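You operate a simulated robot arm through the tools that you are given. There is no shell and no other tool.

You are at the controls of a simulated robot arm. One attempt, no reset.

Task
Brush the lint off the grey shirt, then rub soap on the patch beside its fold.
Fine: brush and soap go back on their trays. Nothing pinched, dropped or knocked over. A coat counts when it lies all over at full strength: go over it till it gets no stronger. What is to be rubbed or washed off counts as gone when no trace of it is left.

It is judged by the outcome, as a careful person would: the job done as asked, and still so three seconds after it is handed in. It fails if anything else is knocked over, pushed out of place, dropped, spilled or broken. Flat cloth is picked up by pressing the open fingertips on it (5 to 10 N) and closing them slowly along it; thin cloth reads only 2 to 8 mm in the jaws.

Robot
A 7-joint arm with a two-finger parallel gripper, fixed in place. Base frame: the origin is at the foot of the arm, x ahead of it, y to its left, z up; the work surface is at about z = 800. Lengths are in mm, angles in degrees, forces in N, time in s.
With the tool pointing down near the work surface it reaches from about 240 to 680 mm from the base axis. Its first joint turns from -66.0 to 66.0 degrees. Payload 2.4 kg.
The TCP is the grasp point between the finger pads, 30 mm short of the fingertips. In the tool frame z runs along the fingers and y along their closing line. The gripper opens to 94 mm. The fingers are 28 mm wide and 10 mm thick; the gripper's body (50 by 96 mm) begins 55 mm behind the TCP.
Orientation is that of the tool frame in the base frame, as a unit quaternion [x, y, z, w]. With the fingers straight down and closing along the base's y, the tool's x points along the base's -x, its y along +y and its z along -z.

Tools
- The arm moves only by the tool apply_moves. Its argument "moves" is text: rows parted by semicolons, each of 6 numbers parted by spaces: the shift along the tool's x, y, z in units of 50 mm (1.0 is 50 mm), then the turn, a rotation vector about the tool's x, y, z in units of 4 degrees (1.0 is 4 degrees). In form: tx ty tz rx ry rz; .... A call has 1 to 20 rows; each row shifts and turns the commanded pose from where the row before left it, along the tool's axes as they then stand. "gripper" is the finger opening in mm, from 0 to 94, set as the call begins (left out, the last holds). A call with a number of a shift or a turn outside -1 to 1 is refused whole. Rows are played at 5 a second. More than 50 mm and 8.6 degrees between two rows, or a gripper value outside its range, and nothing of the call is played. A pose out of reach is approached as far as the arm can. The call stops where the force on the tool passes 40 N (or 10 N more than at its start, if that is more) or the arm is blocked; 0.2 s more then pass. The fingers move at their own pace (about 153 mm/s each) and stop on an object; they squeeze with about 32 N. The grip force told is the motor's: it shows also when the fingers shut on nothing. Time passes only in rows, and 0.2 s behind the last, so rows that do not move let the fingers close. The reply holds the time, the measured pose of the TCP, the force on the tool along the base axes, the opening and the grip force, in the units named above and with some noise, with the torque about the TCP (base axes, N m) and any sound that the robot's microphone picked up.
- Cameras (640 x 400 px; columns grow to the right, rows downward): "scene" is fixed at [50.2, 496.3, 1434.6]; the picture's right is [-0.53, -0.85, 0.00], its down [-0.55, 0.35, -0.76] and it looks along [0.64, -0.40, -0.66] (base axes); focal length 328 px, centre (320, 200). "wrist" rides on the gripper at [76, 14, -102] in the tool frame; the picture's right is [-0.18, 0.98, 0.00], its down [-0.75, -0.14, -0.64] and it looks along [-0.63, -0.12, 0.77] (tool axes); focal length 243 px, centre (320, 200). There is no depth. A picture from a camera that has moved, and an enlarged one, comes with that camera's place and axes in the base frame and with its lens.
- grab_frame(camera): a new picture of that camera. It takes no simulated time.
- zoom(camera, box): a new picture of the part [left, top, right, bottom] of that camera's present view, enlarged. It takes no simulated time.
- hand_in(): hands the job in; it is judged then, once.

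Nothing tells you positions but the pictures and the camera data. Unless the task says otherwise, let go and move clear before handing in.

The tools are called after ">>>" as name(argument=value, ...) on one line, values as JSON. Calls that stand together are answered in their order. apply_moves: Moves the arm, as the interface text tells. Its arguments: {"type":"object","properties":{"moves":{"type":"string"},"gripper":{"type":"number"}},"required":["moves"]} The other tools are called the same way: grab_frame (camera) takes a picture; zoom (camera, box) takes an enlarged picture of a part of a camera's view; hand_in () hands the job in.

At the start:

```text
t: 0.0
position: [346.7, 44.6, 1176.1]
orientation: [0.0, 1.0, 0.0, 0.0]
wrist_force: [0.3, -0.4, 0.2]
wrist_torque: [0.01, 0.05, 0.01]
grip_width: 93.8
grasp_force: 0.0
```

scene: 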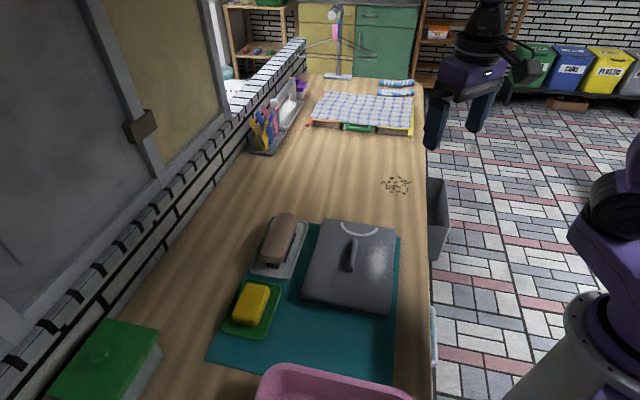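
wrist: 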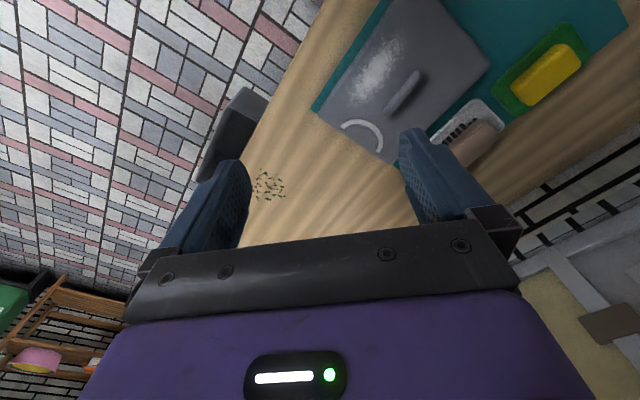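

I see a grey folded shirt on a teal mat, with a brush and a yellow soap on trays beside it. I'll take closer looks before moving.

>>> zoom(camera="scene", box=[200, 200, 440, 350])

>>> zoom(camera="wrist", box=[300, 0, 620, 200])

>>> zoom(camera="scene", box=[290, 210, 410, 320])

>>> zoom(camera="scene", box=[210, 200, 330, 350])

```text
2.67 times, centred on (320, 275) of scene
camera zoom: at [50.2, 496.3, 1434.6], right [-0.53, -0.85, 0.0], down [-0.55, 0.35, -0.76], along [0.64, -0.4, -0.66], focal length 875 px, centre (320, 0)
```

zoom: 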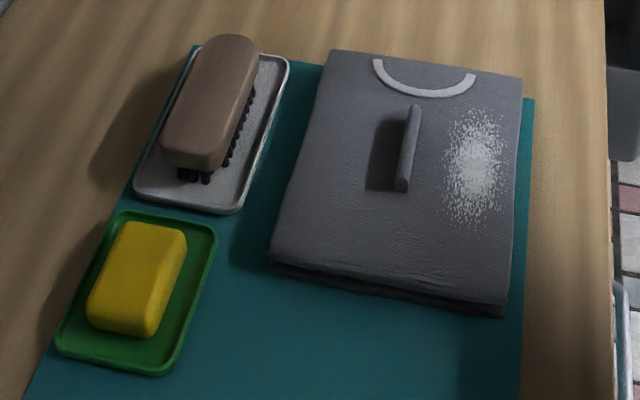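

```text
2.00 times, centred on (460, 100) of wrist
camera zoom: at [270.4, 58.5, 1278.3], right [0.18, 0.98, 0.0], down [0.75, -0.14, 0.64], along [0.63, -0.12, -0.77], focal length 485 px, centre (40, 400)
```

zoom: 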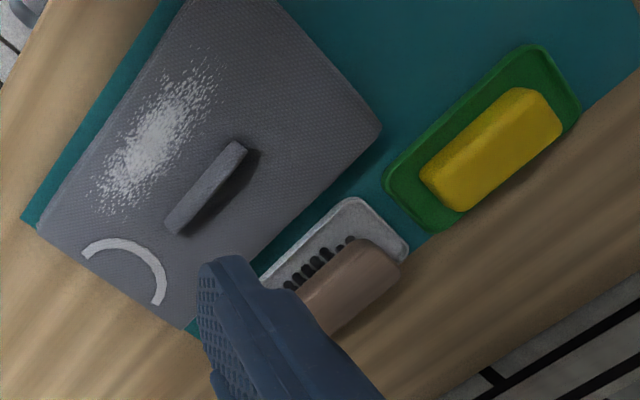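

```text
3.64 times, centred on (350, 265) of scene
camera zoom: at [50.2, 496.3, 1434.6], right [-0.53, -0.85, 0.0], down [-0.55, 0.35, -0.76], along [0.64, -0.4, -0.66], focal length 1193 px, centre (211, -36)
```

zoom: 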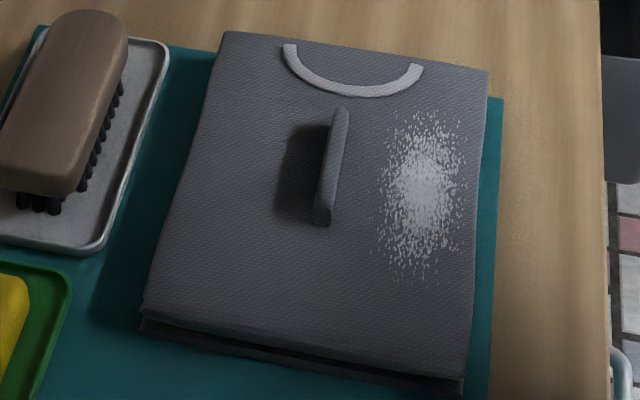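

```text
2.67 times, centred on (270, 275) of scene
camera zoom: at [50.2, 496.3, 1434.6], right [-0.53, -0.85, 0.0], down [-0.55, 0.35, -0.76], along [0.64, -0.4, -0.66], focal length 875 px, centre (453, 0)
```

zoom: 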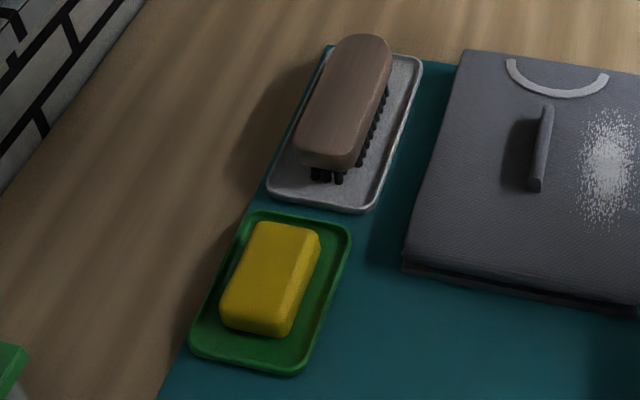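

The shirt lies at about (410, 190), with the table turned about 45° to the base. I'll move above it, turn the tool in line with the table and look more closely.

>>> apply_moves(moves="0.15 0.84 0.3 0 0 0;0.15 0.84 0.3 0 0 0;0.15 0.84 0.3 0 0 0;0.15 0.84 0.3 0 0 0;0.15 0.84 0.3 0 0 0;0.15 0.84 0.3 0 0 0;0 0 0 0 0 1;0 0 0 0 0 1;0 0 0 0 0 1;0 0 0 0 0 1;0 0 0 0 0 1;0 0 0 0 0 1;0 0 0 0 0 1;0 0 0 0 0 1;0 0 0 0 0 1;0 0 0 0 0 1;0 0 0 0 0 1")

>>> grab_frame(camera="wrist")

>>> grab_frame(camera="scene")

```text
t: 3.6
position: [301.7, 295.8, 1086.0]
orientation: [0.375, 0.927, 0.0, 0.001]
wrist_force: [-0.2, -0.1, -0.5]
wrist_torque: [0.01, 0.0, 0.0]
grip_width: 94.1
grasp_force: 0.1
```

```text
taken
camera wrist: at [257.1, 359.6, 1188.4], right [0.82, 0.58, 0.0], down [0.44, -0.63, 0.64], along [0.37, -0.52, -0.77], focal length 243 px, centre (320, 200)
```

wrist: 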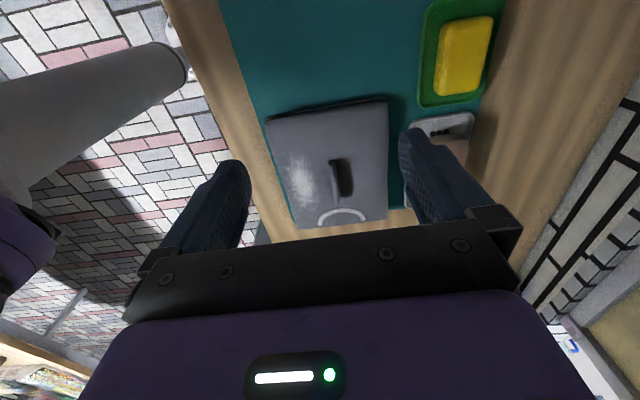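

```text
taken
```

scene: 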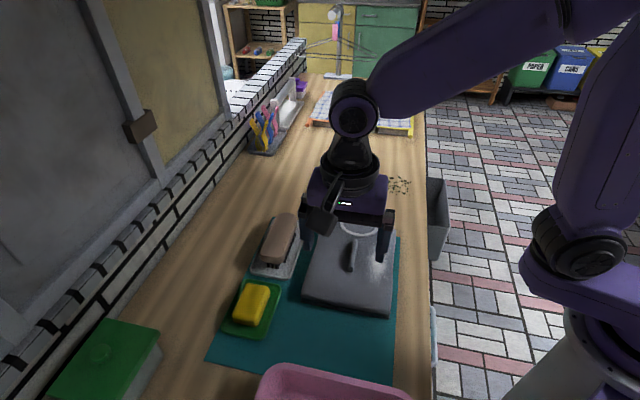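

The camera now looks along the table at the shirt. I'll zoom in on the shirt, its fold and the tools.

>>> zoom(camera="wrist", box=[250, 80, 410, 240])

>>> zoom(camera="wrist", box=[390, 0, 530, 160])

>>> zoom(camera="scene", box=[290, 220, 400, 320])

```text
2.50 times, centred on (330, 160) of wrist
camera zoom: at [257.1, 359.6, 1188.4], right [0.82, 0.58, 0.0], down [0.44, -0.63, 0.64], along [0.37, -0.52, -0.77], focal length 606 px, centre (295, 300)
```

zoom: 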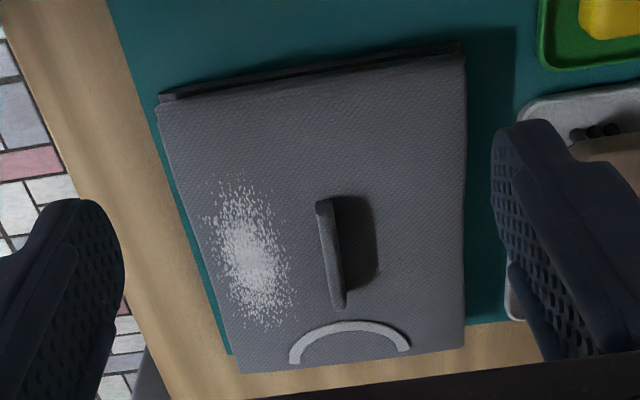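

```text
2.50 times, centred on (460, 80) of wrist
camera zoom: at [257.1, 359.6, 1188.4], right [0.82, 0.58, 0.0], down [0.44, -0.63, 0.64], along [0.37, -0.52, -0.77], focal length 606 px, centre (-30, 500)
```

zoom: 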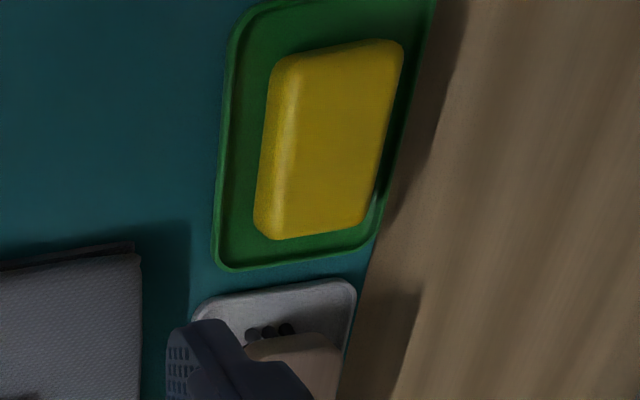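

```text
4.00 times, centred on (345, 270) of scene
camera zoom: at [50.2, 496.3, 1434.6], right [-0.53, -0.85, 0.0], down [-0.55, 0.35, -0.76], along [0.64, -0.4, -0.66], focal length 1312 px, centre (220, -80)
```

zoom: 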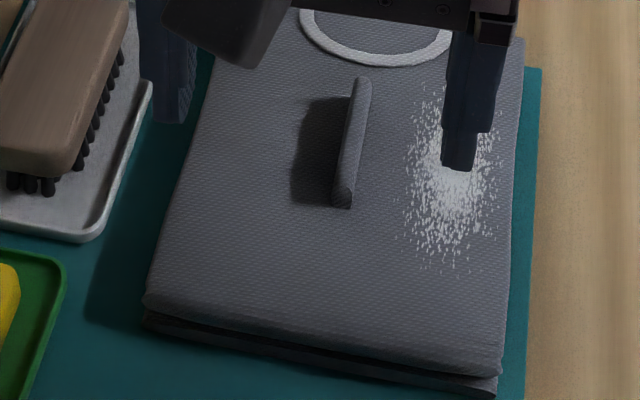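

The dark area beside the fold could be shadow or the patch. I'll go closer over the fold for a clear look.

>>> apply_moves(moves="-0.42 0 0.68 0 0 0;-0.42 0 0.68 0 0 0;-0.42 0 0.68 0 0 0;-0.42 0 0.68 0 0 0;0 0 0 0 0 0")

>>> grab_frame(camera="wrist")

>>> zoom(camera="wrist", box=[220, 100, 420, 240])

```text
t: 4.8
position: [361.0, 238.0, 948.7]
orientation: [0.375, 0.927, 0.0, 0.0]
wrist_force: [0.3, 0.7, -0.3]
wrist_torque: [0.02, 0.01, -0.03]
grip_width: 94.1
grasp_force: 0.1
```

```text
taken
camera wrist: at [315.9, 303.1, 1050.3], right [0.82, 0.58, 0.0], down [0.44, -0.63, 0.64], along [0.37, -0.52, -0.77], focal length 243 px, centre (320, 200)
```

wrist: 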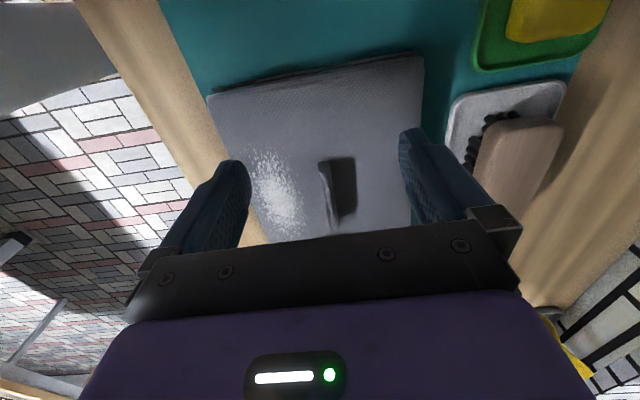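

```text
2.86 times, centred on (320, 170) of wrist
camera zoom: at [315.9, 303.1, 1050.3], right [0.82, 0.58, 0.0], down [0.44, -0.63, 0.64], along [0.37, -0.52, -0.77], focal length 693 px, centre (320, 286)
```

zoom: 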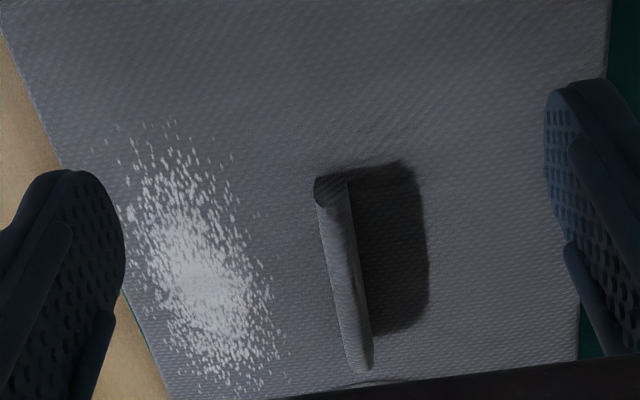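

I'll zoom in tightly around the fold from both cameras to separate shadow from stain.

>>> zoom(camera="wrist", box=[300, 140, 380, 240])

>>> zoom(camera="wrist", box=[260, 140, 340, 240])

>>> zoom(camera="scene", box=[320, 220, 400, 280])

```text
4.00 times, centred on (340, 190) of wrist
camera zoom: at [315.9, 303.1, 1050.3], right [0.82, 0.58, 0.0], down [0.44, -0.63, 0.64], along [0.37, -0.52, -0.77], focal length 970 px, centre (240, 240)
```

zoom: 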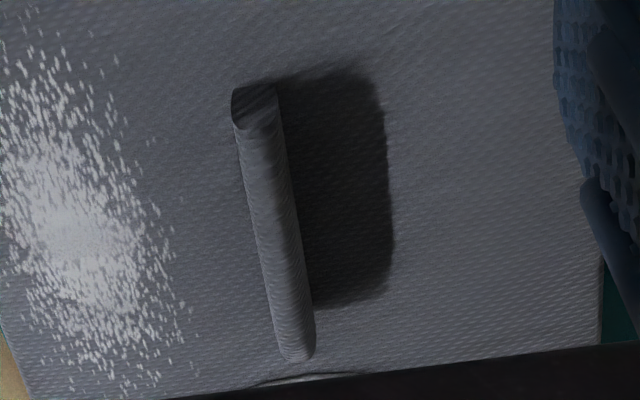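

```text
4.00 times, centred on (300, 190) of wrist
camera zoom: at [315.9, 303.1, 1050.3], right [0.82, 0.58, 0.0], down [0.44, -0.63, 0.64], along [0.37, -0.52, -0.77], focal length 970 px, centre (400, 240)
```

zoom: 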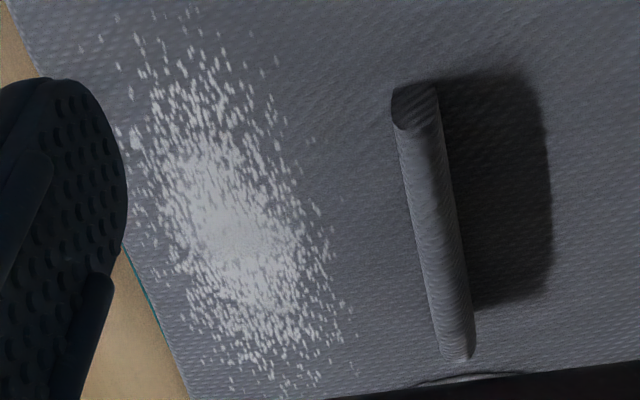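

```text
6.67 times, centred on (360, 250) of scene
camera zoom: at [50.2, 496.3, 1434.6], right [-0.53, -0.85, 0.0], down [-0.55, 0.35, -0.76], along [0.64, -0.4, -0.66], focal length 2187 px, centre (53, -133)
```

zoom: 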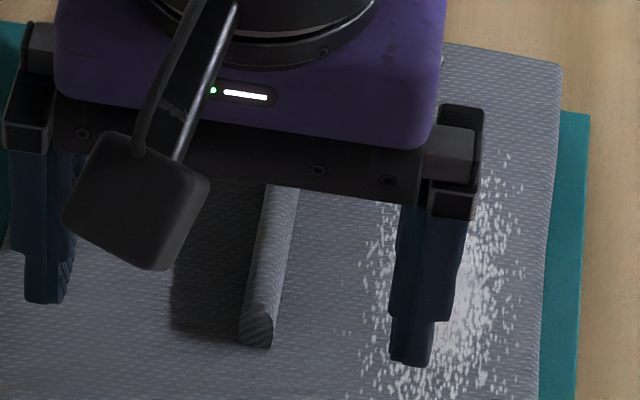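

The dark strip may only be the fold's shadow. I'll put the gripper between the light and the fold so that any real stain shows in uniform shade.

>>> apply_moves(moves="-0.7 -0.9 0 0 0 0;-0.7 -0.9 0 0 0 0;-0.7 -0.9 0 0 0 0;0 0 0 0 0 0")

>>> zoom(camera="scene", box=[280, 200, 440, 320])

>>> grab_frame(camera="wrist")

>>> grab_frame(camera="scene")

```text
refused: row 1 steps farther than a row can; nothing moved
```

```text
3.33 times, centred on (360, 260) of scene
camera zoom: at [50.2, 496.3, 1434.6], right [-0.53, -0.85, 0.0], down [-0.55, 0.35, -0.76], along [0.64, -0.4, -0.66], focal length 1094 px, centre (187, 0)
```

zoom: 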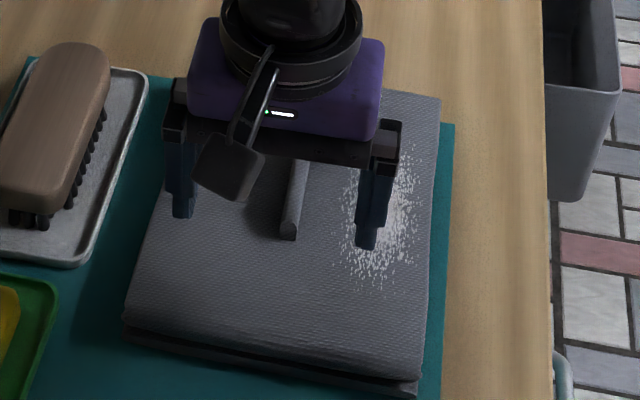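

```text
taken
camera wrist: at [315.9, 303.1, 1050.3], right [0.82, 0.58, 0.0], down [0.44, -0.63, 0.64], along [0.37, -0.52, -0.77], focal length 243 px, centre (320, 200)
```

wrist: 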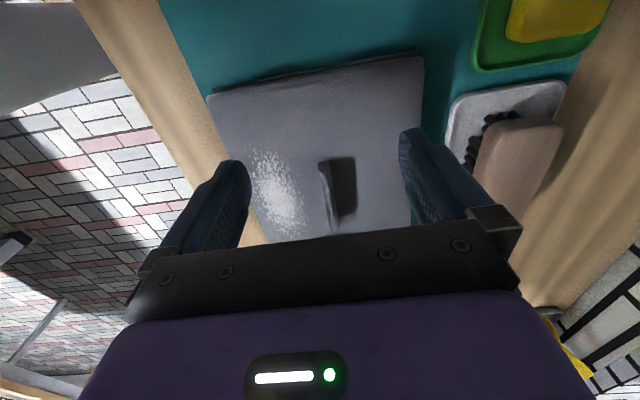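

```text
taken
```

scene: 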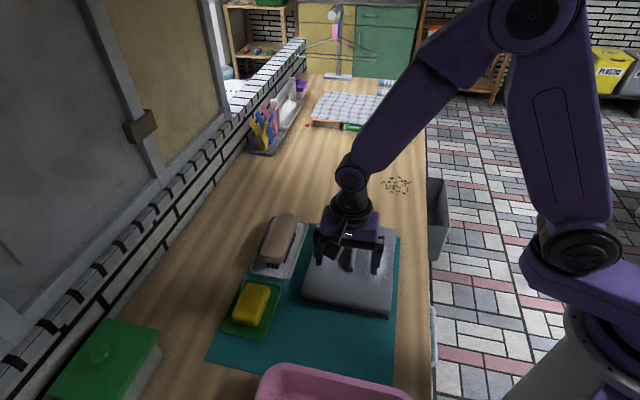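

The step was too long, so I'll repeat it in smaller steps.

>>> apply_moves(moves="-0.55 -0.65 0 0 0 0;-0.55 -0.65 0 0 0 0;-0.55 -0.65 0 0 0 0;-0.55 -0.65 0 0 0 0;0 0 0 0 0 0")

>>> zoom(camera="scene", box=[280, 200, 440, 320])

>>> grab_frame(camera="wrist")

>>> grab_frame(camera="scene")

```text
t: 6.0
position: [349.5, 70.5, 949.9]
orientation: [0.375, 0.927, 0.001, -0.001]
wrist_force: [1.2, 0.3, 0.1]
wrist_torque: [0.01, 0.02, 0.01]
grip_width: 94.0
grasp_force: 0.0
```

```text
3.33 times, centred on (360, 260) of scene
camera zoom: at [50.2, 496.3, 1434.6], right [-0.53, -0.85, 0.0], down [-0.55, 0.35, -0.76], along [0.64, -0.4, -0.66], focal length 1094 px, centre (187, 0)
```

zoom: 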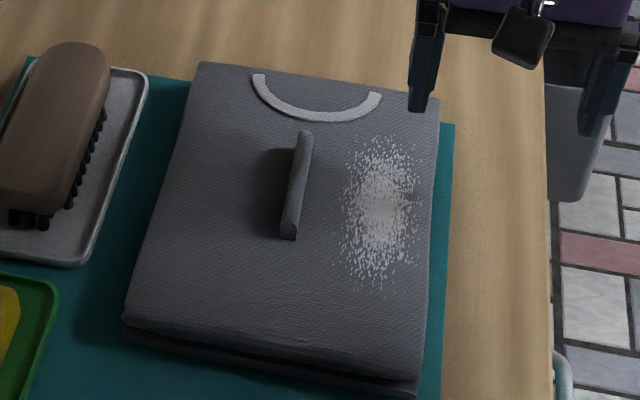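

```text
taken
camera wrist: at [305.0, 133.7, 1053.0], right [0.82, 0.58, 0.0], down [0.44, -0.62, 0.64], along [0.37, -0.52, -0.77], focal length 243 px, centre (320, 200)
```

wrist: 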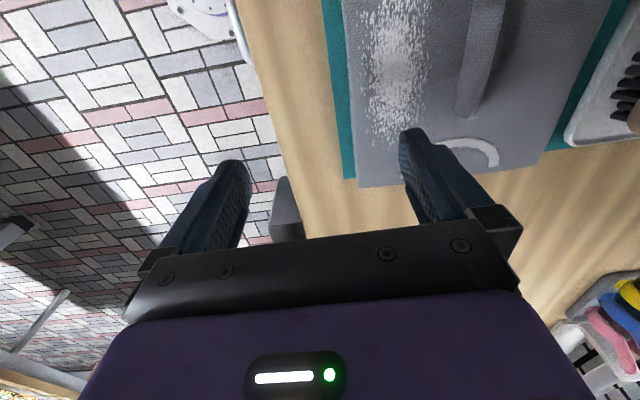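

```text
taken
```

scene: 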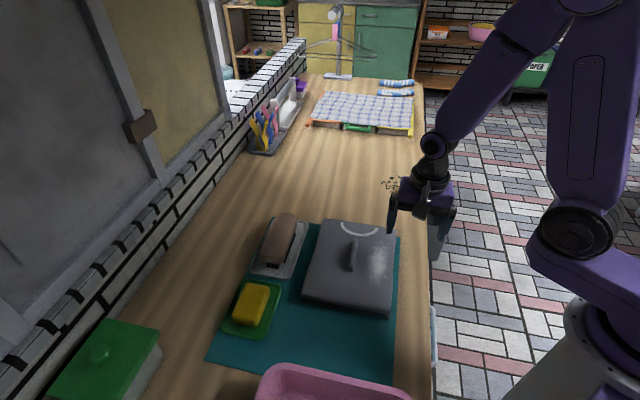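

I'll zoom in on the fold's sides and on the lint's centre, where I noticed a slight tint.

>>> zoom(camera="scene", box=[330, 220, 400, 280])

>>> zoom(camera="wrist", box=[340, 0, 540, 140])

```text
6.67 times, centred on (365, 250) of scene
camera zoom: at [50.2, 496.3, 1434.6], right [-0.53, -0.85, 0.0], down [-0.55, 0.35, -0.76], along [0.64, -0.4, -0.66], focal length 2187 px, centre (20, -133)
```

zoom: 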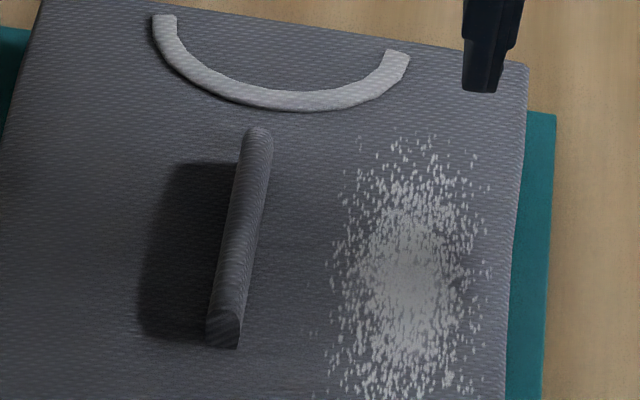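

```text
2.86 times, centred on (440, 70) of wrist
camera zoom: at [305.0, 133.7, 1053.0], right [0.82, 0.58, 0.0], down [0.44, -0.62, 0.64], along [0.37, -0.52, -0.77], focal length 693 px, centre (-23, 571)
```

zoom: 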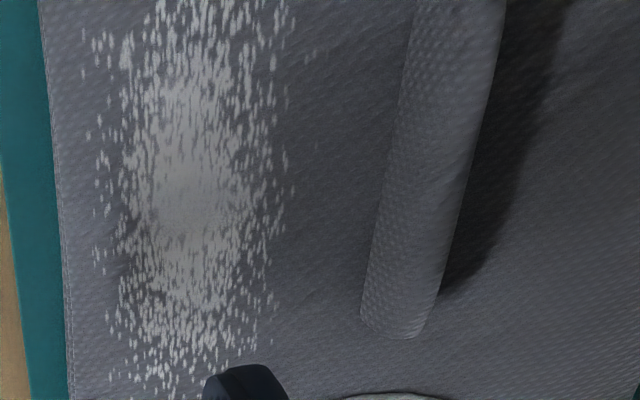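

The lint side shows no obvious stain yet. I'll view the fold from the wall side to see into its shadow.

>>> apply_moves(moves="0.05 0.85 0 0 0 0;0.05 0.85 0 0 0 0;0.05 0.85 0 0 0 0;0.05 0.85 0 0 0 0;0.05 0.85 0 0 0 0;0 0 0 0 0 1;0 0 0 0 0 1;0 0 0 0 0 1;0 0 0 0 0 1;0 0 0 0 0 1;0 0 0 0 0 1;0 0 0 0 0 1;0 0 0 0 0 1;0 0 0 0 0 1;0 0 0 0 0 1;0 0 0 0 0 1;0 0 0 0 0 1;0 0 0 0 0 1;0 0 0 0 0 1;0 0 0 0 0 1")

>>> apply_moves(moves="0 0 0 0 0 1;0 0 0 0 0 1;0 0 0 0 0 1;0 0 0 0 0 1;0 0 0 0 0 1;0 0 0 0 0 1;0 0 0 0 0 1")

>>> grab_frame(camera="wrist")

```text
t: 10.2
position: [488.0, 228.9, 950.3]
orientation: [0.789, 0.615, 0.001, 0.001]
wrist_force: [-0.1, 0.5, 0.6]
wrist_torque: [0.0, 0.02, -0.01]
grip_width: 93.7
grasp_force: 0.1
```

```text
t: 11.8
position: [489.0, 227.4, 950.9]
orientation: [0.914, 0.406, 0.0, 0.001]
wrist_force: [-1.0, 0.4, 0.1]
wrist_torque: [-0.02, 0.01, 0.01]
grip_width: 93.9
grasp_force: 0.1
```

```text
taken
camera wrist: at [552.1, 275.9, 1052.6], right [0.61, -0.8, 0.0], down [-0.61, -0.46, 0.64], along [-0.51, -0.39, -0.77], focal length 243 px, centre (320, 200)
```

wrist: 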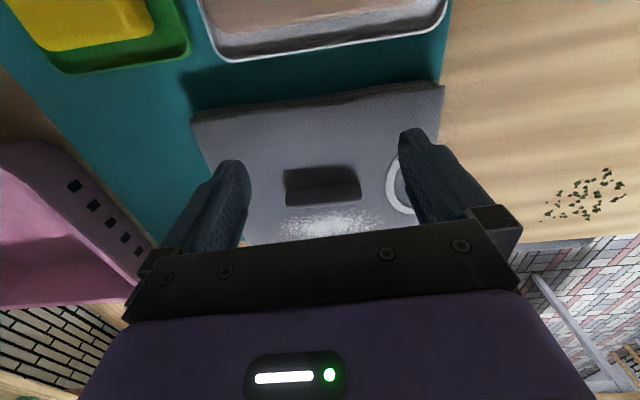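

>>> zoom(camera="wrist", box=[260, 140, 400, 240])

>>> zoom(camera="wrist", box=[200, 80, 450, 240])

```text
4.00 times, centred on (330, 190) of wrist
camera zoom: at [552.1, 275.9, 1052.6], right [0.61, -0.8, 0.0], down [-0.61, -0.46, 0.64], along [-0.51, -0.39, -0.77], focal length 970 px, centre (280, 240)
```

zoom: 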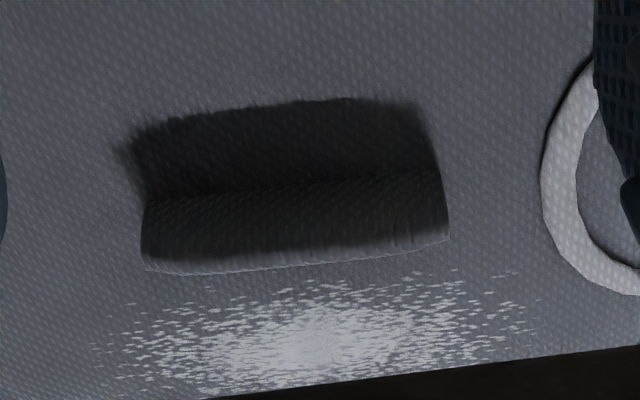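

```text
2.50 times, centred on (325, 160) of wrist
camera zoom: at [552.1, 275.9, 1052.6], right [0.61, -0.8, 0.0], down [-0.61, -0.46, 0.64], along [-0.51, -0.39, -0.77], focal length 606 px, centre (308, 300)
```

zoom: 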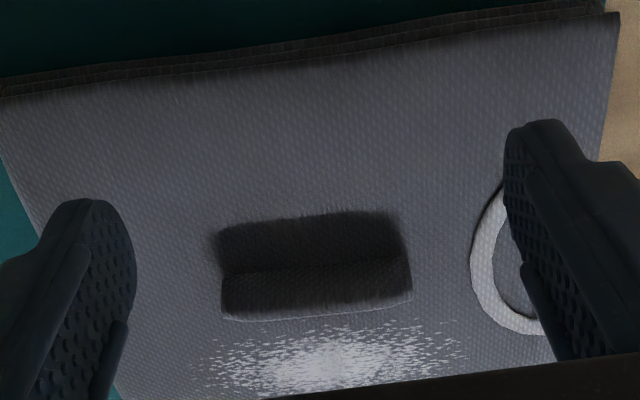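

The dark strip behaves like the fold's shadow, so the stain may only show once the lint is gone. I'll turn the tool back and go look at the brush.

>>> apply_moves(moves="0 0 0 0 0 -1;0 0 0 0 0 -1;0 0 0 0 0 -1;0 0 0 0 0 -1;0 0 0 0 0 -1;0 0 0 0 0 -1;0 0 0 0 0 -1;0 0 0 0 0 -1;0 0 0 0 0 -1;0 0 0 0 0 -1;0 0 0 0 0 -1;0 0 0 0 0 -1;0 0 0 0 0 -1;0 0 0 0 0 -1;0 0 0 0 0 -1;0 0 0 0 0 -1;0 0 0 0 0 -1;0 0 0 0 0 -1;0 0 0 0 0 -1;0 0 0 0 0 -1")

>>> apply_moves(moves="0 0 0 0 0 -1;0 0 0 0 0 -1;0.6 0.3 0 0 0 0;0.6 0.3 0 0 0 0;0.6 0.3 0 0 0 0;0 0.3 0 0 0 0;0 0 0 0 0 0")

>>> grab_frame(camera="wrist")

>>> grab_frame(camera="scene")

```text
t: 16.0
position: [489.4, 227.2, 949.5]
orientation: [0.439, 0.899, 0.0, 0.0]
wrist_force: [-0.2, 0.3, 0.1]
wrist_torque: [-0.01, 0.0, -0.01]
grip_width: 94.0
grasp_force: 0.1
```

```text
t: 17.6
position: [466.4, 336.4, 946.5]
orientation: [0.373, 0.928, 0.0, 0.0]
wrist_force: [0.7, 0.1, 0.0]
wrist_torque: [-0.01, 0.0, 0.01]
grip_width: 94.1
grasp_force: 0.1
```

```text
taken
camera wrist: at [421.3, 399.8, 1050.7], right [0.82, 0.58, 0.0], down [0.44, -0.62, 0.64], along [0.37, -0.52, -0.77], focal length 243 px, centre (320, 200)
```

wrist: 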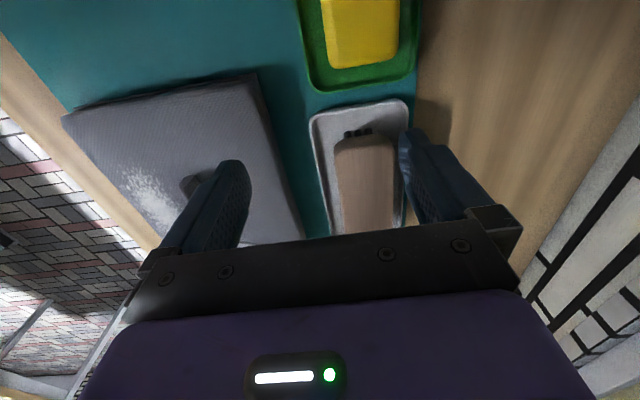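

```text
taken
```

scene: 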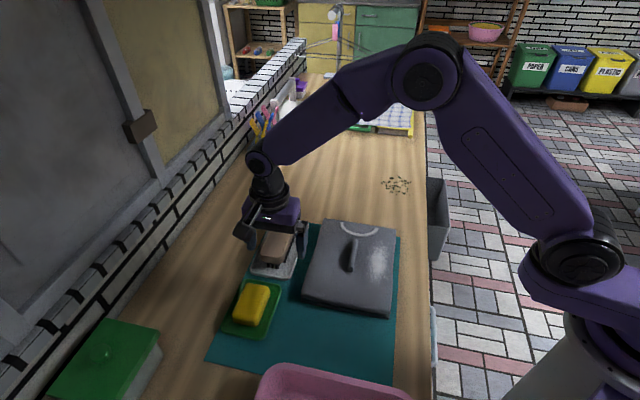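

I'll back off and up a little to get the whole brush in the wrist view.

>>> apply_moves(moves="0.8 0.2 -0.5 0 0 0;0.8 0.2 -0.5 0 0 0;0 0 0 0 0 0")

>>> grab_frame(camera="wrist")

>>> zoom(camera="wrist", box=[260, 60, 420, 220])

>>> zoom(camera="scene", box=[230, 200, 330, 300])

```text
t: 18.4
position: [422.8, 406.1, 998.9]
orientation: [0.375, 0.927, 0.0, 0.0]
wrist_force: [-0.2, 0.1, 0.7]
wrist_torque: [0.02, 0.01, -0.03]
grip_width: 94.0
grasp_force: 0.0
```

```text
taken
camera wrist: at [378.7, 468.6, 1100.8], right [0.82, 0.58, 0.0], down [0.44, -0.63, 0.64], along [0.37, -0.52, -0.77], focal length 243 px, centre (320, 200)
```

wrist: 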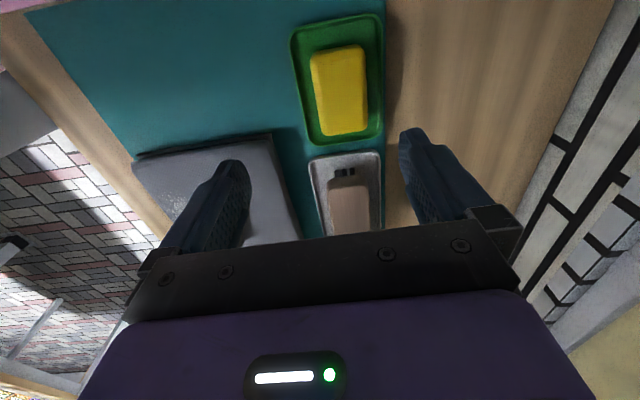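

```text
2.50 times, centred on (340, 140) of wrist
camera zoom: at [378.7, 468.6, 1100.8], right [0.82, 0.58, 0.0], down [0.44, -0.63, 0.64], along [0.37, -0.52, -0.77], focal length 606 px, centre (270, 350)
```

zoom: 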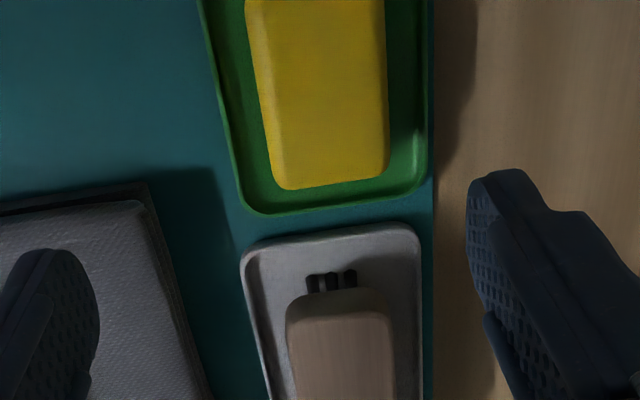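

```text
4.00 times, centred on (280, 250) of scene
camera zoom: at [50.1, 496.4, 1434.6], right [-0.53, -0.85, 0.0], down [-0.55, 0.35, -0.76], along [0.64, -0.4, -0.66], focal length 1312 px, centre (480, 0)
```

zoom: 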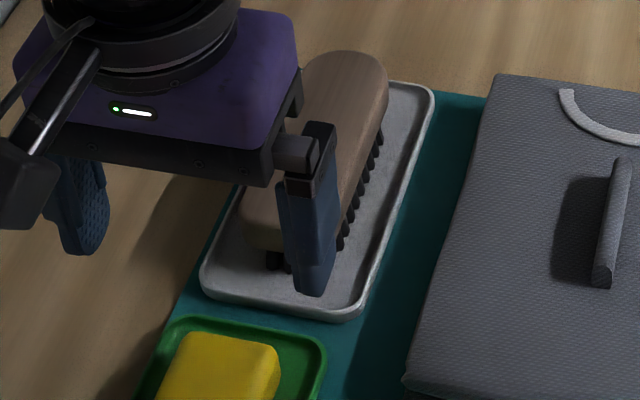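

I'll shift to where the whole brush is in view between the fingers.

>>> apply_moves(moves="-0.8 0.2 -0.1 0 0 0;-0.8 0.2 -0.1 0 0 0;0 0 0 0 0 0")

>>> grab_frame(camera="wrist")

>>> zoom(camera="wrist", box=[240, 100, 420, 240])

```text
t: 19.2
position: [493.9, 361.5, 1006.4]
orientation: [0.375, 0.927, 0.0, 0.0]
wrist_force: [-0.5, 0.0, -0.3]
wrist_torque: [0.02, 0.04, 0.01]
grip_width: 93.9
grasp_force: 0.0
```

```text
taken
camera wrist: at [450.0, 424.9, 1108.7], right [0.82, 0.58, 0.0], down [0.44, -0.62, 0.64], along [0.37, -0.52, -0.77], focal length 243 px, centre (320, 200)
```

wrist: 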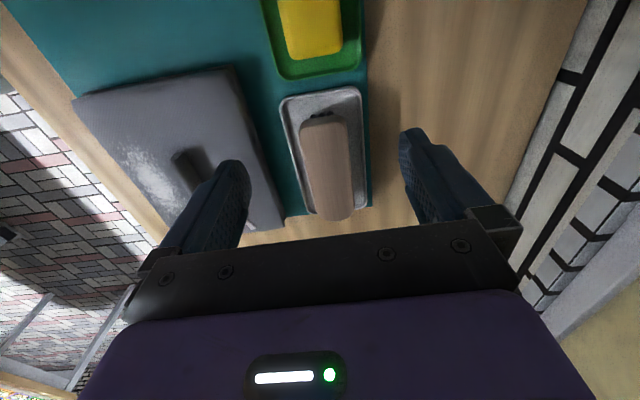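

```text
2.86 times, centred on (330, 170) of wrist
camera zoom: at [450.0, 424.9, 1108.7], right [0.82, 0.58, 0.0], down [0.44, -0.62, 0.64], along [0.37, -0.52, -0.77], focal length 693 px, centre (291, 286)
```

zoom: 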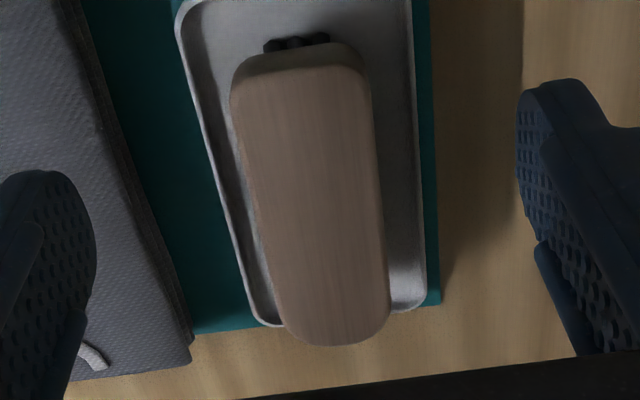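

The brush lies along the table axis. Its centre is at about (567, 282), it is about 55 mm wide, and its top is near z 842. I'll go above it with the fingers open.

>>> apply_moves(moves="-0.72 -0.04 0 0 0 0;-0.72 -0.04 0.3 0 0 0;-0.7 -0.04 0.6 0 0 0;0 0 0.7 0 0 0;0 0 0.4 0 0 0;0 0 0 0 0 0")

>>> zoom(camera="scene", box=[220, 190, 340, 290])

>>> grab_frame(camera="wrist")

```text
t: 20.6
position: [567.1, 284.7, 908.5]
orientation: [0.374, 0.927, 0.0, 0.0]
wrist_force: [0.6, 0.2, 0.4]
wrist_torque: [-0.04, 0.01, -0.01]
grip_width: 94.0
grasp_force: 0.0
```

```text
4.00 times, centred on (280, 240) of scene
camera zoom: at [50.2, 496.3, 1434.6], right [-0.53, -0.85, 0.0], down [-0.55, 0.35, -0.76], along [0.64, -0.4, -0.66], focal length 1312 px, centre (480, 40)
```

zoom: 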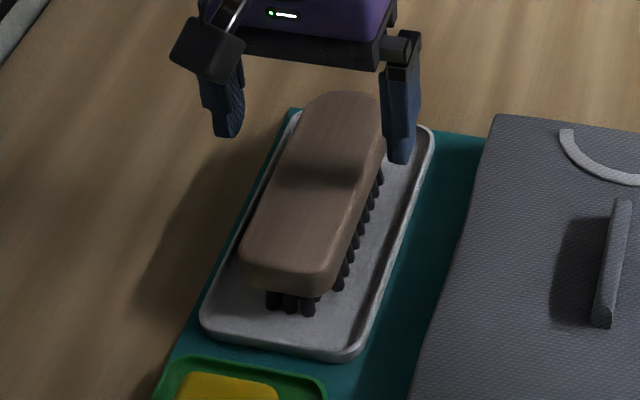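

```text
taken
camera wrist: at [522.8, 347.7, 1011.0], right [0.82, 0.58, 0.0], down [0.44, -0.63, 0.64], along [0.37, -0.52, -0.77], focal length 243 px, centre (320, 200)
```

wrist: 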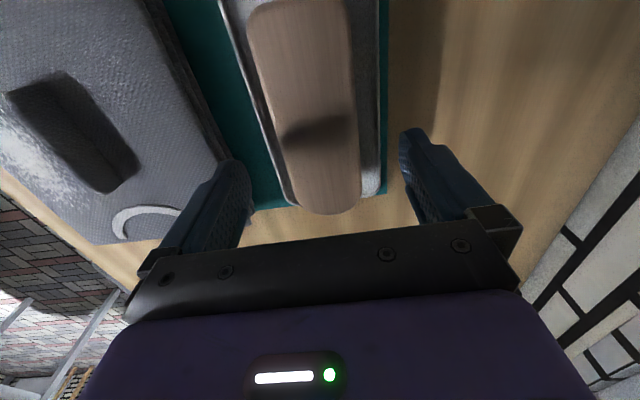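

I'll check the finger alignment with the brush in an enlarged wrist view.

>>> zoom(camera="wrist", box=[200, 60, 440, 230])

```text
2.35 times, centred on (320, 145) of wrist
camera zoom: at [522.8, 347.7, 1011.0], right [0.82, 0.58, 0.0], down [0.44, -0.63, 0.64], along [0.37, -0.52, -0.77], focal length 571 px, centre (320, 329)
```

zoom: 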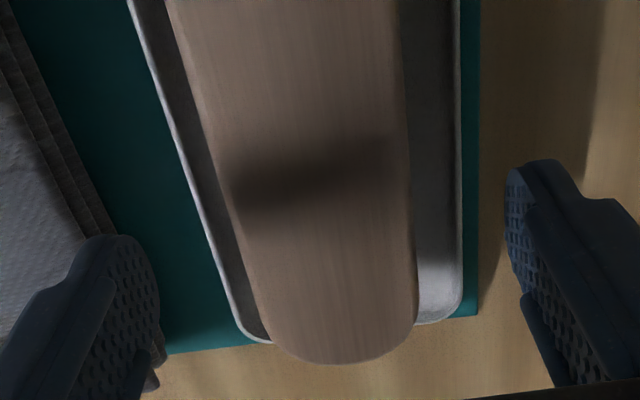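

The brush is turned about 1° and is 3 mm off centre. I'll correct that and lower the fingers beside it.

>>> apply_moves(moves="-0.03 -0.05 0 0 0 0.3;0 0 0.3 0 0 0;0 0 0.3 0 0 0;0 0 0.3 0 0 0;0 0 0.25 0 0 0;0 0 0 0 0 0")

>>> zoom(camera="scene", box=[230, 200, 330, 280])

>>> zoom(camera="wrist", box=[200, 60, 440, 230])

```text
t: 22.0
position: [565.8, 282.3, 850.3]
orientation: [0.384, 0.923, 0.0, 0.0]
wrist_force: [-0.1, 0.3, 0.1]
wrist_torque: [0.0, 0.0, 0.0]
grip_width: 93.8
grasp_force: 0.0
```

```text
5.00 times, centred on (280, 240) of scene
camera zoom: at [50.2, 496.3, 1434.6], right [-0.53, -0.85, 0.0], down [-0.55, 0.35, -0.76], along [0.64, -0.4, -0.66], focal length 1641 px, centre (520, 0)
```

zoom: 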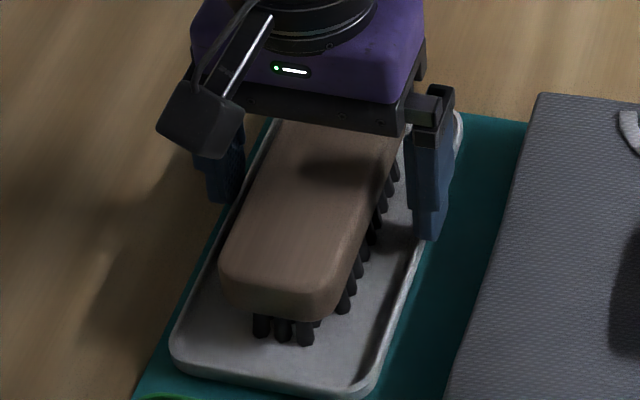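

```text
2.35 times, centred on (320, 145) of wrist
camera zoom: at [522.8, 346.8, 952.9], right [0.83, 0.56, 0.0], down [0.43, -0.63, 0.64], along [0.36, -0.53, -0.77], focal length 571 px, centre (320, 329)
```

zoom: 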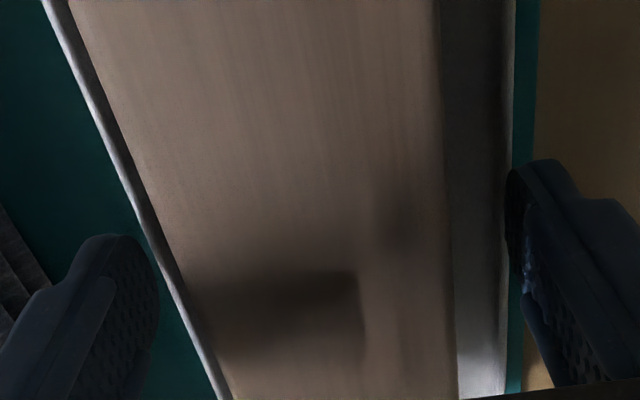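

The fingers straddle the brush block, so I'll close them.

>>> apply_moves(moves="0 0 0 0 0 0;0 0 0 0 0 0;0 0 0 0 0 0;0 0 0 0 0 0", gripper=40)

>>> zoom(camera="scene", box=[230, 200, 330, 280])

```text
t: 23.0
position: [566.9, 281.8, 850.5]
orientation: [0.384, 0.923, 0.0, 0.0]
wrist_force: [0.0, 0.5, -0.1]
wrist_torque: [-0.06, 0.0, 0.0]
grip_width: 59.7
grasp_force: 32.3
```

```text
5.00 times, centred on (280, 240) of scene
camera zoom: at [50.2, 496.3, 1434.6], right [-0.53, -0.85, 0.0], down [-0.55, 0.35, -0.76], along [0.64, -0.4, -0.66], focal length 1641 px, centre (520, 0)
```

zoom: 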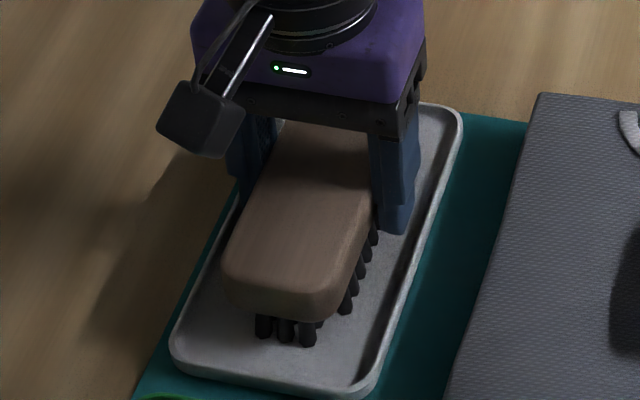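

The brush is gripped at 59.7 mm. I'll lift it straight up and check.

>>> apply_moves(moves="0 0 -0.3 0 0 0;0 0 -0.5 0 0 0;0 0 -0.6 0 0 0;0 0 -0.6 0 0 0;0 0 0 0 0 0")

>>> grab_frame(camera="scene")

>>> zoom(camera="scene", box=[220, 180, 340, 280])

>>> grab_frame(camera="wrist")

```text
t: 24.2
position: [568.5, 280.9, 952.3]
orientation: [0.385, 0.923, 0.0, 0.0]
wrist_force: [0.1, 0.4, -1.4]
wrist_torque: [0.0, 0.0, -0.04]
grip_width: 59.9
grasp_force: 32.0
```

```text
taken
```

scene: 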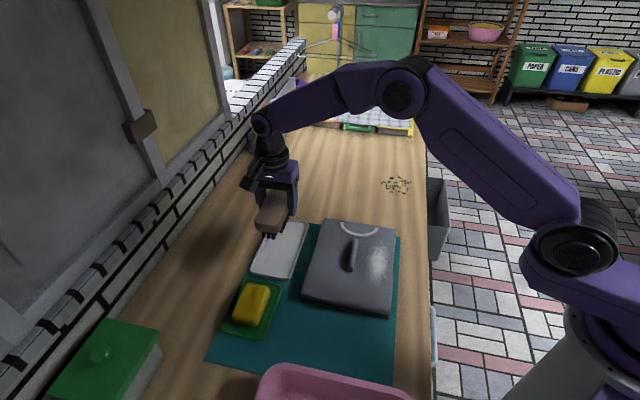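

```text
4.00 times, centred on (280, 230) of scene
camera zoom: at [50.2, 496.4, 1434.6], right [-0.53, -0.85, 0.0], down [-0.55, 0.35, -0.76], along [0.64, -0.4, -0.66], focal length 1312 px, centre (480, 80)
```

zoom: 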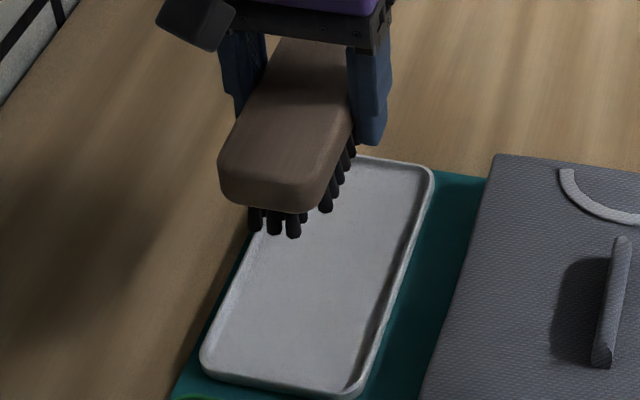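

```text
taken
camera wrist: at [525.0, 346.2, 1053.7], right [0.83, 0.56, 0.0], down [0.43, -0.63, 0.64], along [0.36, -0.53, -0.77], focal length 243 px, centre (320, 200)
```

wrist: 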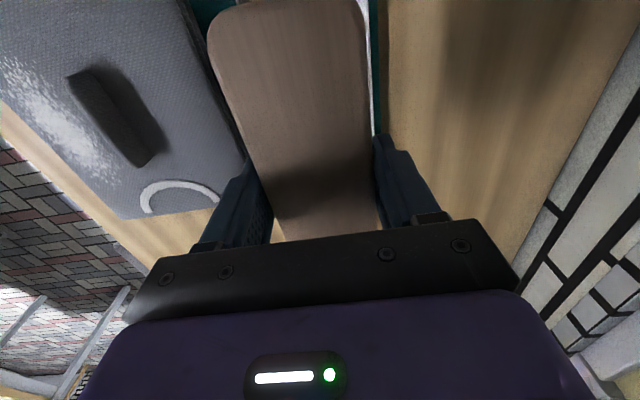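

The brush came up level and is held firmly. I'll carry it over the lint, well above the fold.

>>> apply_moves(moves="0.1 -0.8 0 0 0 0;0.1 -0.8 0 0 0 0;0.1 -0.8 0 0 0 0;0.1 -0.8 0 0 0 0;0.1 -0.8 0 0 0 0;0.1 -0.8 0 0 0 0;0 0 0 0 0 0")

>>> zoom(camera="scene", box=[280, 180, 440, 320])

>>> grab_frame(camera="wrist")

```text
t: 25.8
position: [375.3, 134.2, 957.2]
orientation: [0.384, 0.923, 0.0, 0.0]
wrist_force: [0.2, -0.4, -0.5]
wrist_torque: [0.0, 0.0, 0.01]
grip_width: 59.6
grasp_force: 31.9
```

```text
2.86 times, centred on (360, 250) of scene
camera zoom: at [50.2, 496.3, 1434.6], right [-0.53, -0.85, 0.0], down [-0.55, 0.35, -0.76], along [0.64, -0.4, -0.66], focal length 938 px, centre (206, 57)
```

zoom: 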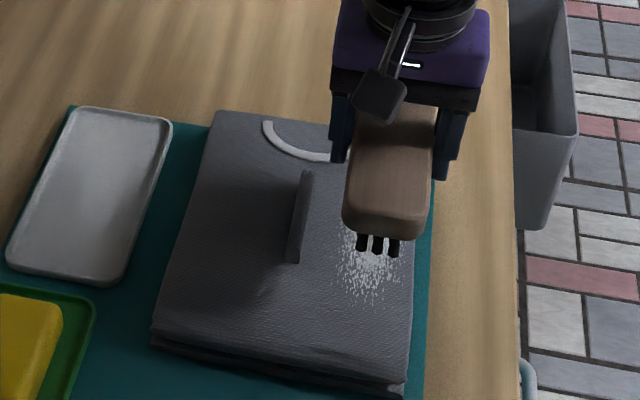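

```text
taken
camera wrist: at [331.4, 198.4, 1059.3], right [0.83, 0.56, 0.0], down [0.43, -0.63, 0.64], along [0.36, -0.53, -0.77], focal length 243 px, centre (320, 200)
```

wrist: 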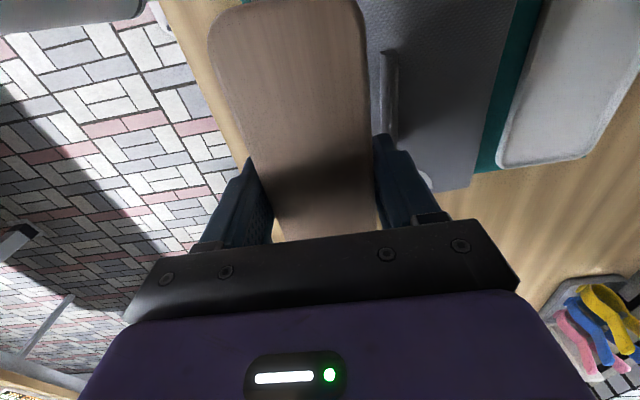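

The brush now shades the fold, so I'll zoom in there to look for a stain, and then lower the brush.

>>> zoom(camera="scene", box=[325, 215, 385, 265])

>>> apply_moves(moves="0 0 0.3 0 0 0;0 0 0.3 0 0 0;0 0 0.2 0 0 0;0 0 0.1 0 0 0;0 0 0 0 0 0")

>>> zoom(camera="scene", box=[300, 200, 420, 300])

```text
8.00 times, centred on (355, 240) of scene
camera zoom: at [50.2, 496.3, 1434.6], right [-0.53, -0.85, 0.0], down [-0.55, 0.35, -0.76], along [0.64, -0.4, -0.66], focal length 2625 px, centre (40, -120)
```

zoom: 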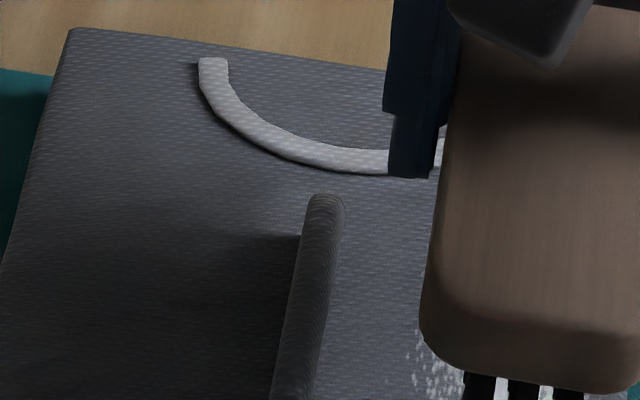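

```text
t: 27.0
position: [375.4, 135.7, 908.5]
orientation: [0.384, 0.923, 0.0, -0.001]
wrist_force: [0.2, -0.1, -1.1]
wrist_torque: [-0.01, -0.04, 0.01]
grip_width: 59.7
grasp_force: 31.7
```

```text
4.00 times, centred on (360, 250) of scene
camera zoom: at [50.2, 496.4, 1434.6], right [-0.53, -0.85, 0.0], down [-0.55, 0.35, -0.76], along [0.64, -0.4, -0.66], focal length 1312 px, centre (160, 0)
```

zoom: 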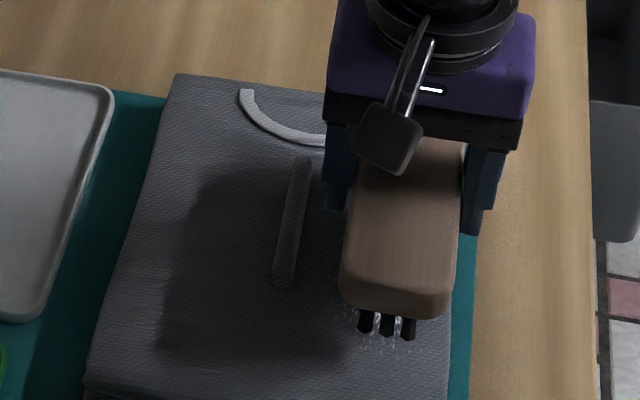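

In full shade nothing shows on the wall side of the fold, so the stain is probably under the lint. I'll lower the brush in small steps until it touches.

>>> apply_moves(moves="0 0 0.06 0 0 0;0 0 0.06 0 0 0;0 0 0.06 0 0 0;0 0 0 0 0 0")

>>> apply_moves(moves="0 0 0.06 0 0 0;0 0 0.04 0 0 0;0 0 0 0 0 0")

>>> zoom(camera="scene", box=[320, 220, 420, 300])

```text
t: 28.0
position: [375.2, 134.4, 898.6]
orientation: [0.384, 0.923, 0.0, 0.001]
wrist_force: [0.1, 0.4, -1.5]
wrist_torque: [0.0, -0.03, 0.01]
grip_width: 59.8
grasp_force: 32.2
```

```text
t: 28.8
position: [374.3, 135.4, 894.6]
orientation: [0.385, 0.923, 0.001, 0.0]
wrist_force: [0.9, -0.3, -0.9]
wrist_torque: [0.0, 0.0, 0.01]
grip_width: 59.8
grasp_force: 32.2
```

```text
5.00 times, centred on (370, 260) of scene
camera zoom: at [50.2, 496.3, 1434.6], right [-0.53, -0.85, 0.0], down [-0.55, 0.35, -0.76], along [0.64, -0.4, -0.66], focal length 1641 px, centre (70, -100)
```

zoom: 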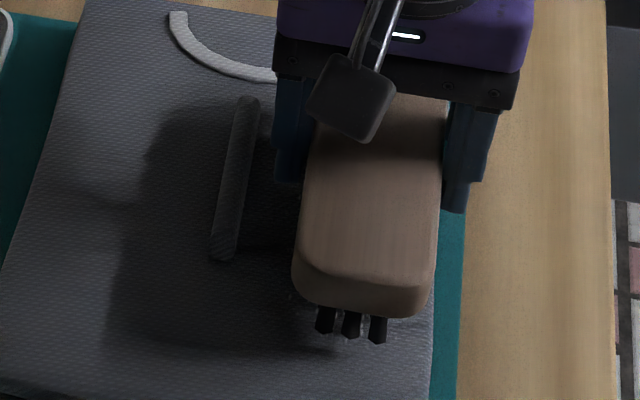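

There's no contact yet at 894.6, so I'll keep going down.

>>> apply_moves(moves="0 0 0.06 0 0 0;0 0 0.06 0 0 0;0 0 0.06 0 0 0;0 0 0 0 0 0")

>>> zoom(camera="scene", box=[320, 220, 420, 300])

```text
t: 29.8
position: [375.8, 133.9, 885.4]
orientation: [0.384, 0.924, 0.001, 0.0]
wrist_force: [-0.3, 0.8, -1.5]
wrist_torque: [-0.02, 0.05, -0.01]
grip_width: 60.0
grasp_force: 31.9
```

```text
5.00 times, centred on (370, 260) of scene
camera zoom: at [50.2, 496.3, 1434.6], right [-0.53, -0.85, 0.0], down [-0.55, 0.35, -0.76], along [0.64, -0.4, -0.66], focal length 1641 px, centre (70, -100)
```

zoom: 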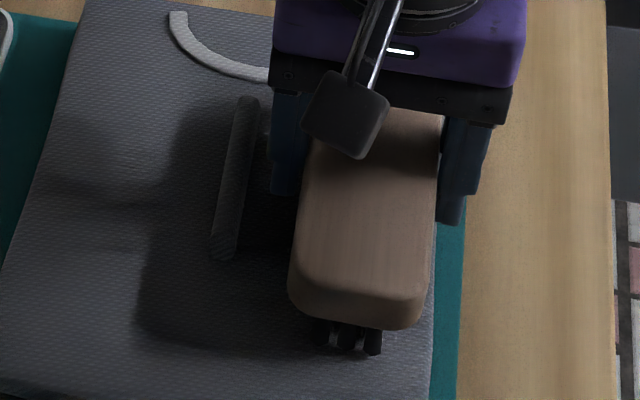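

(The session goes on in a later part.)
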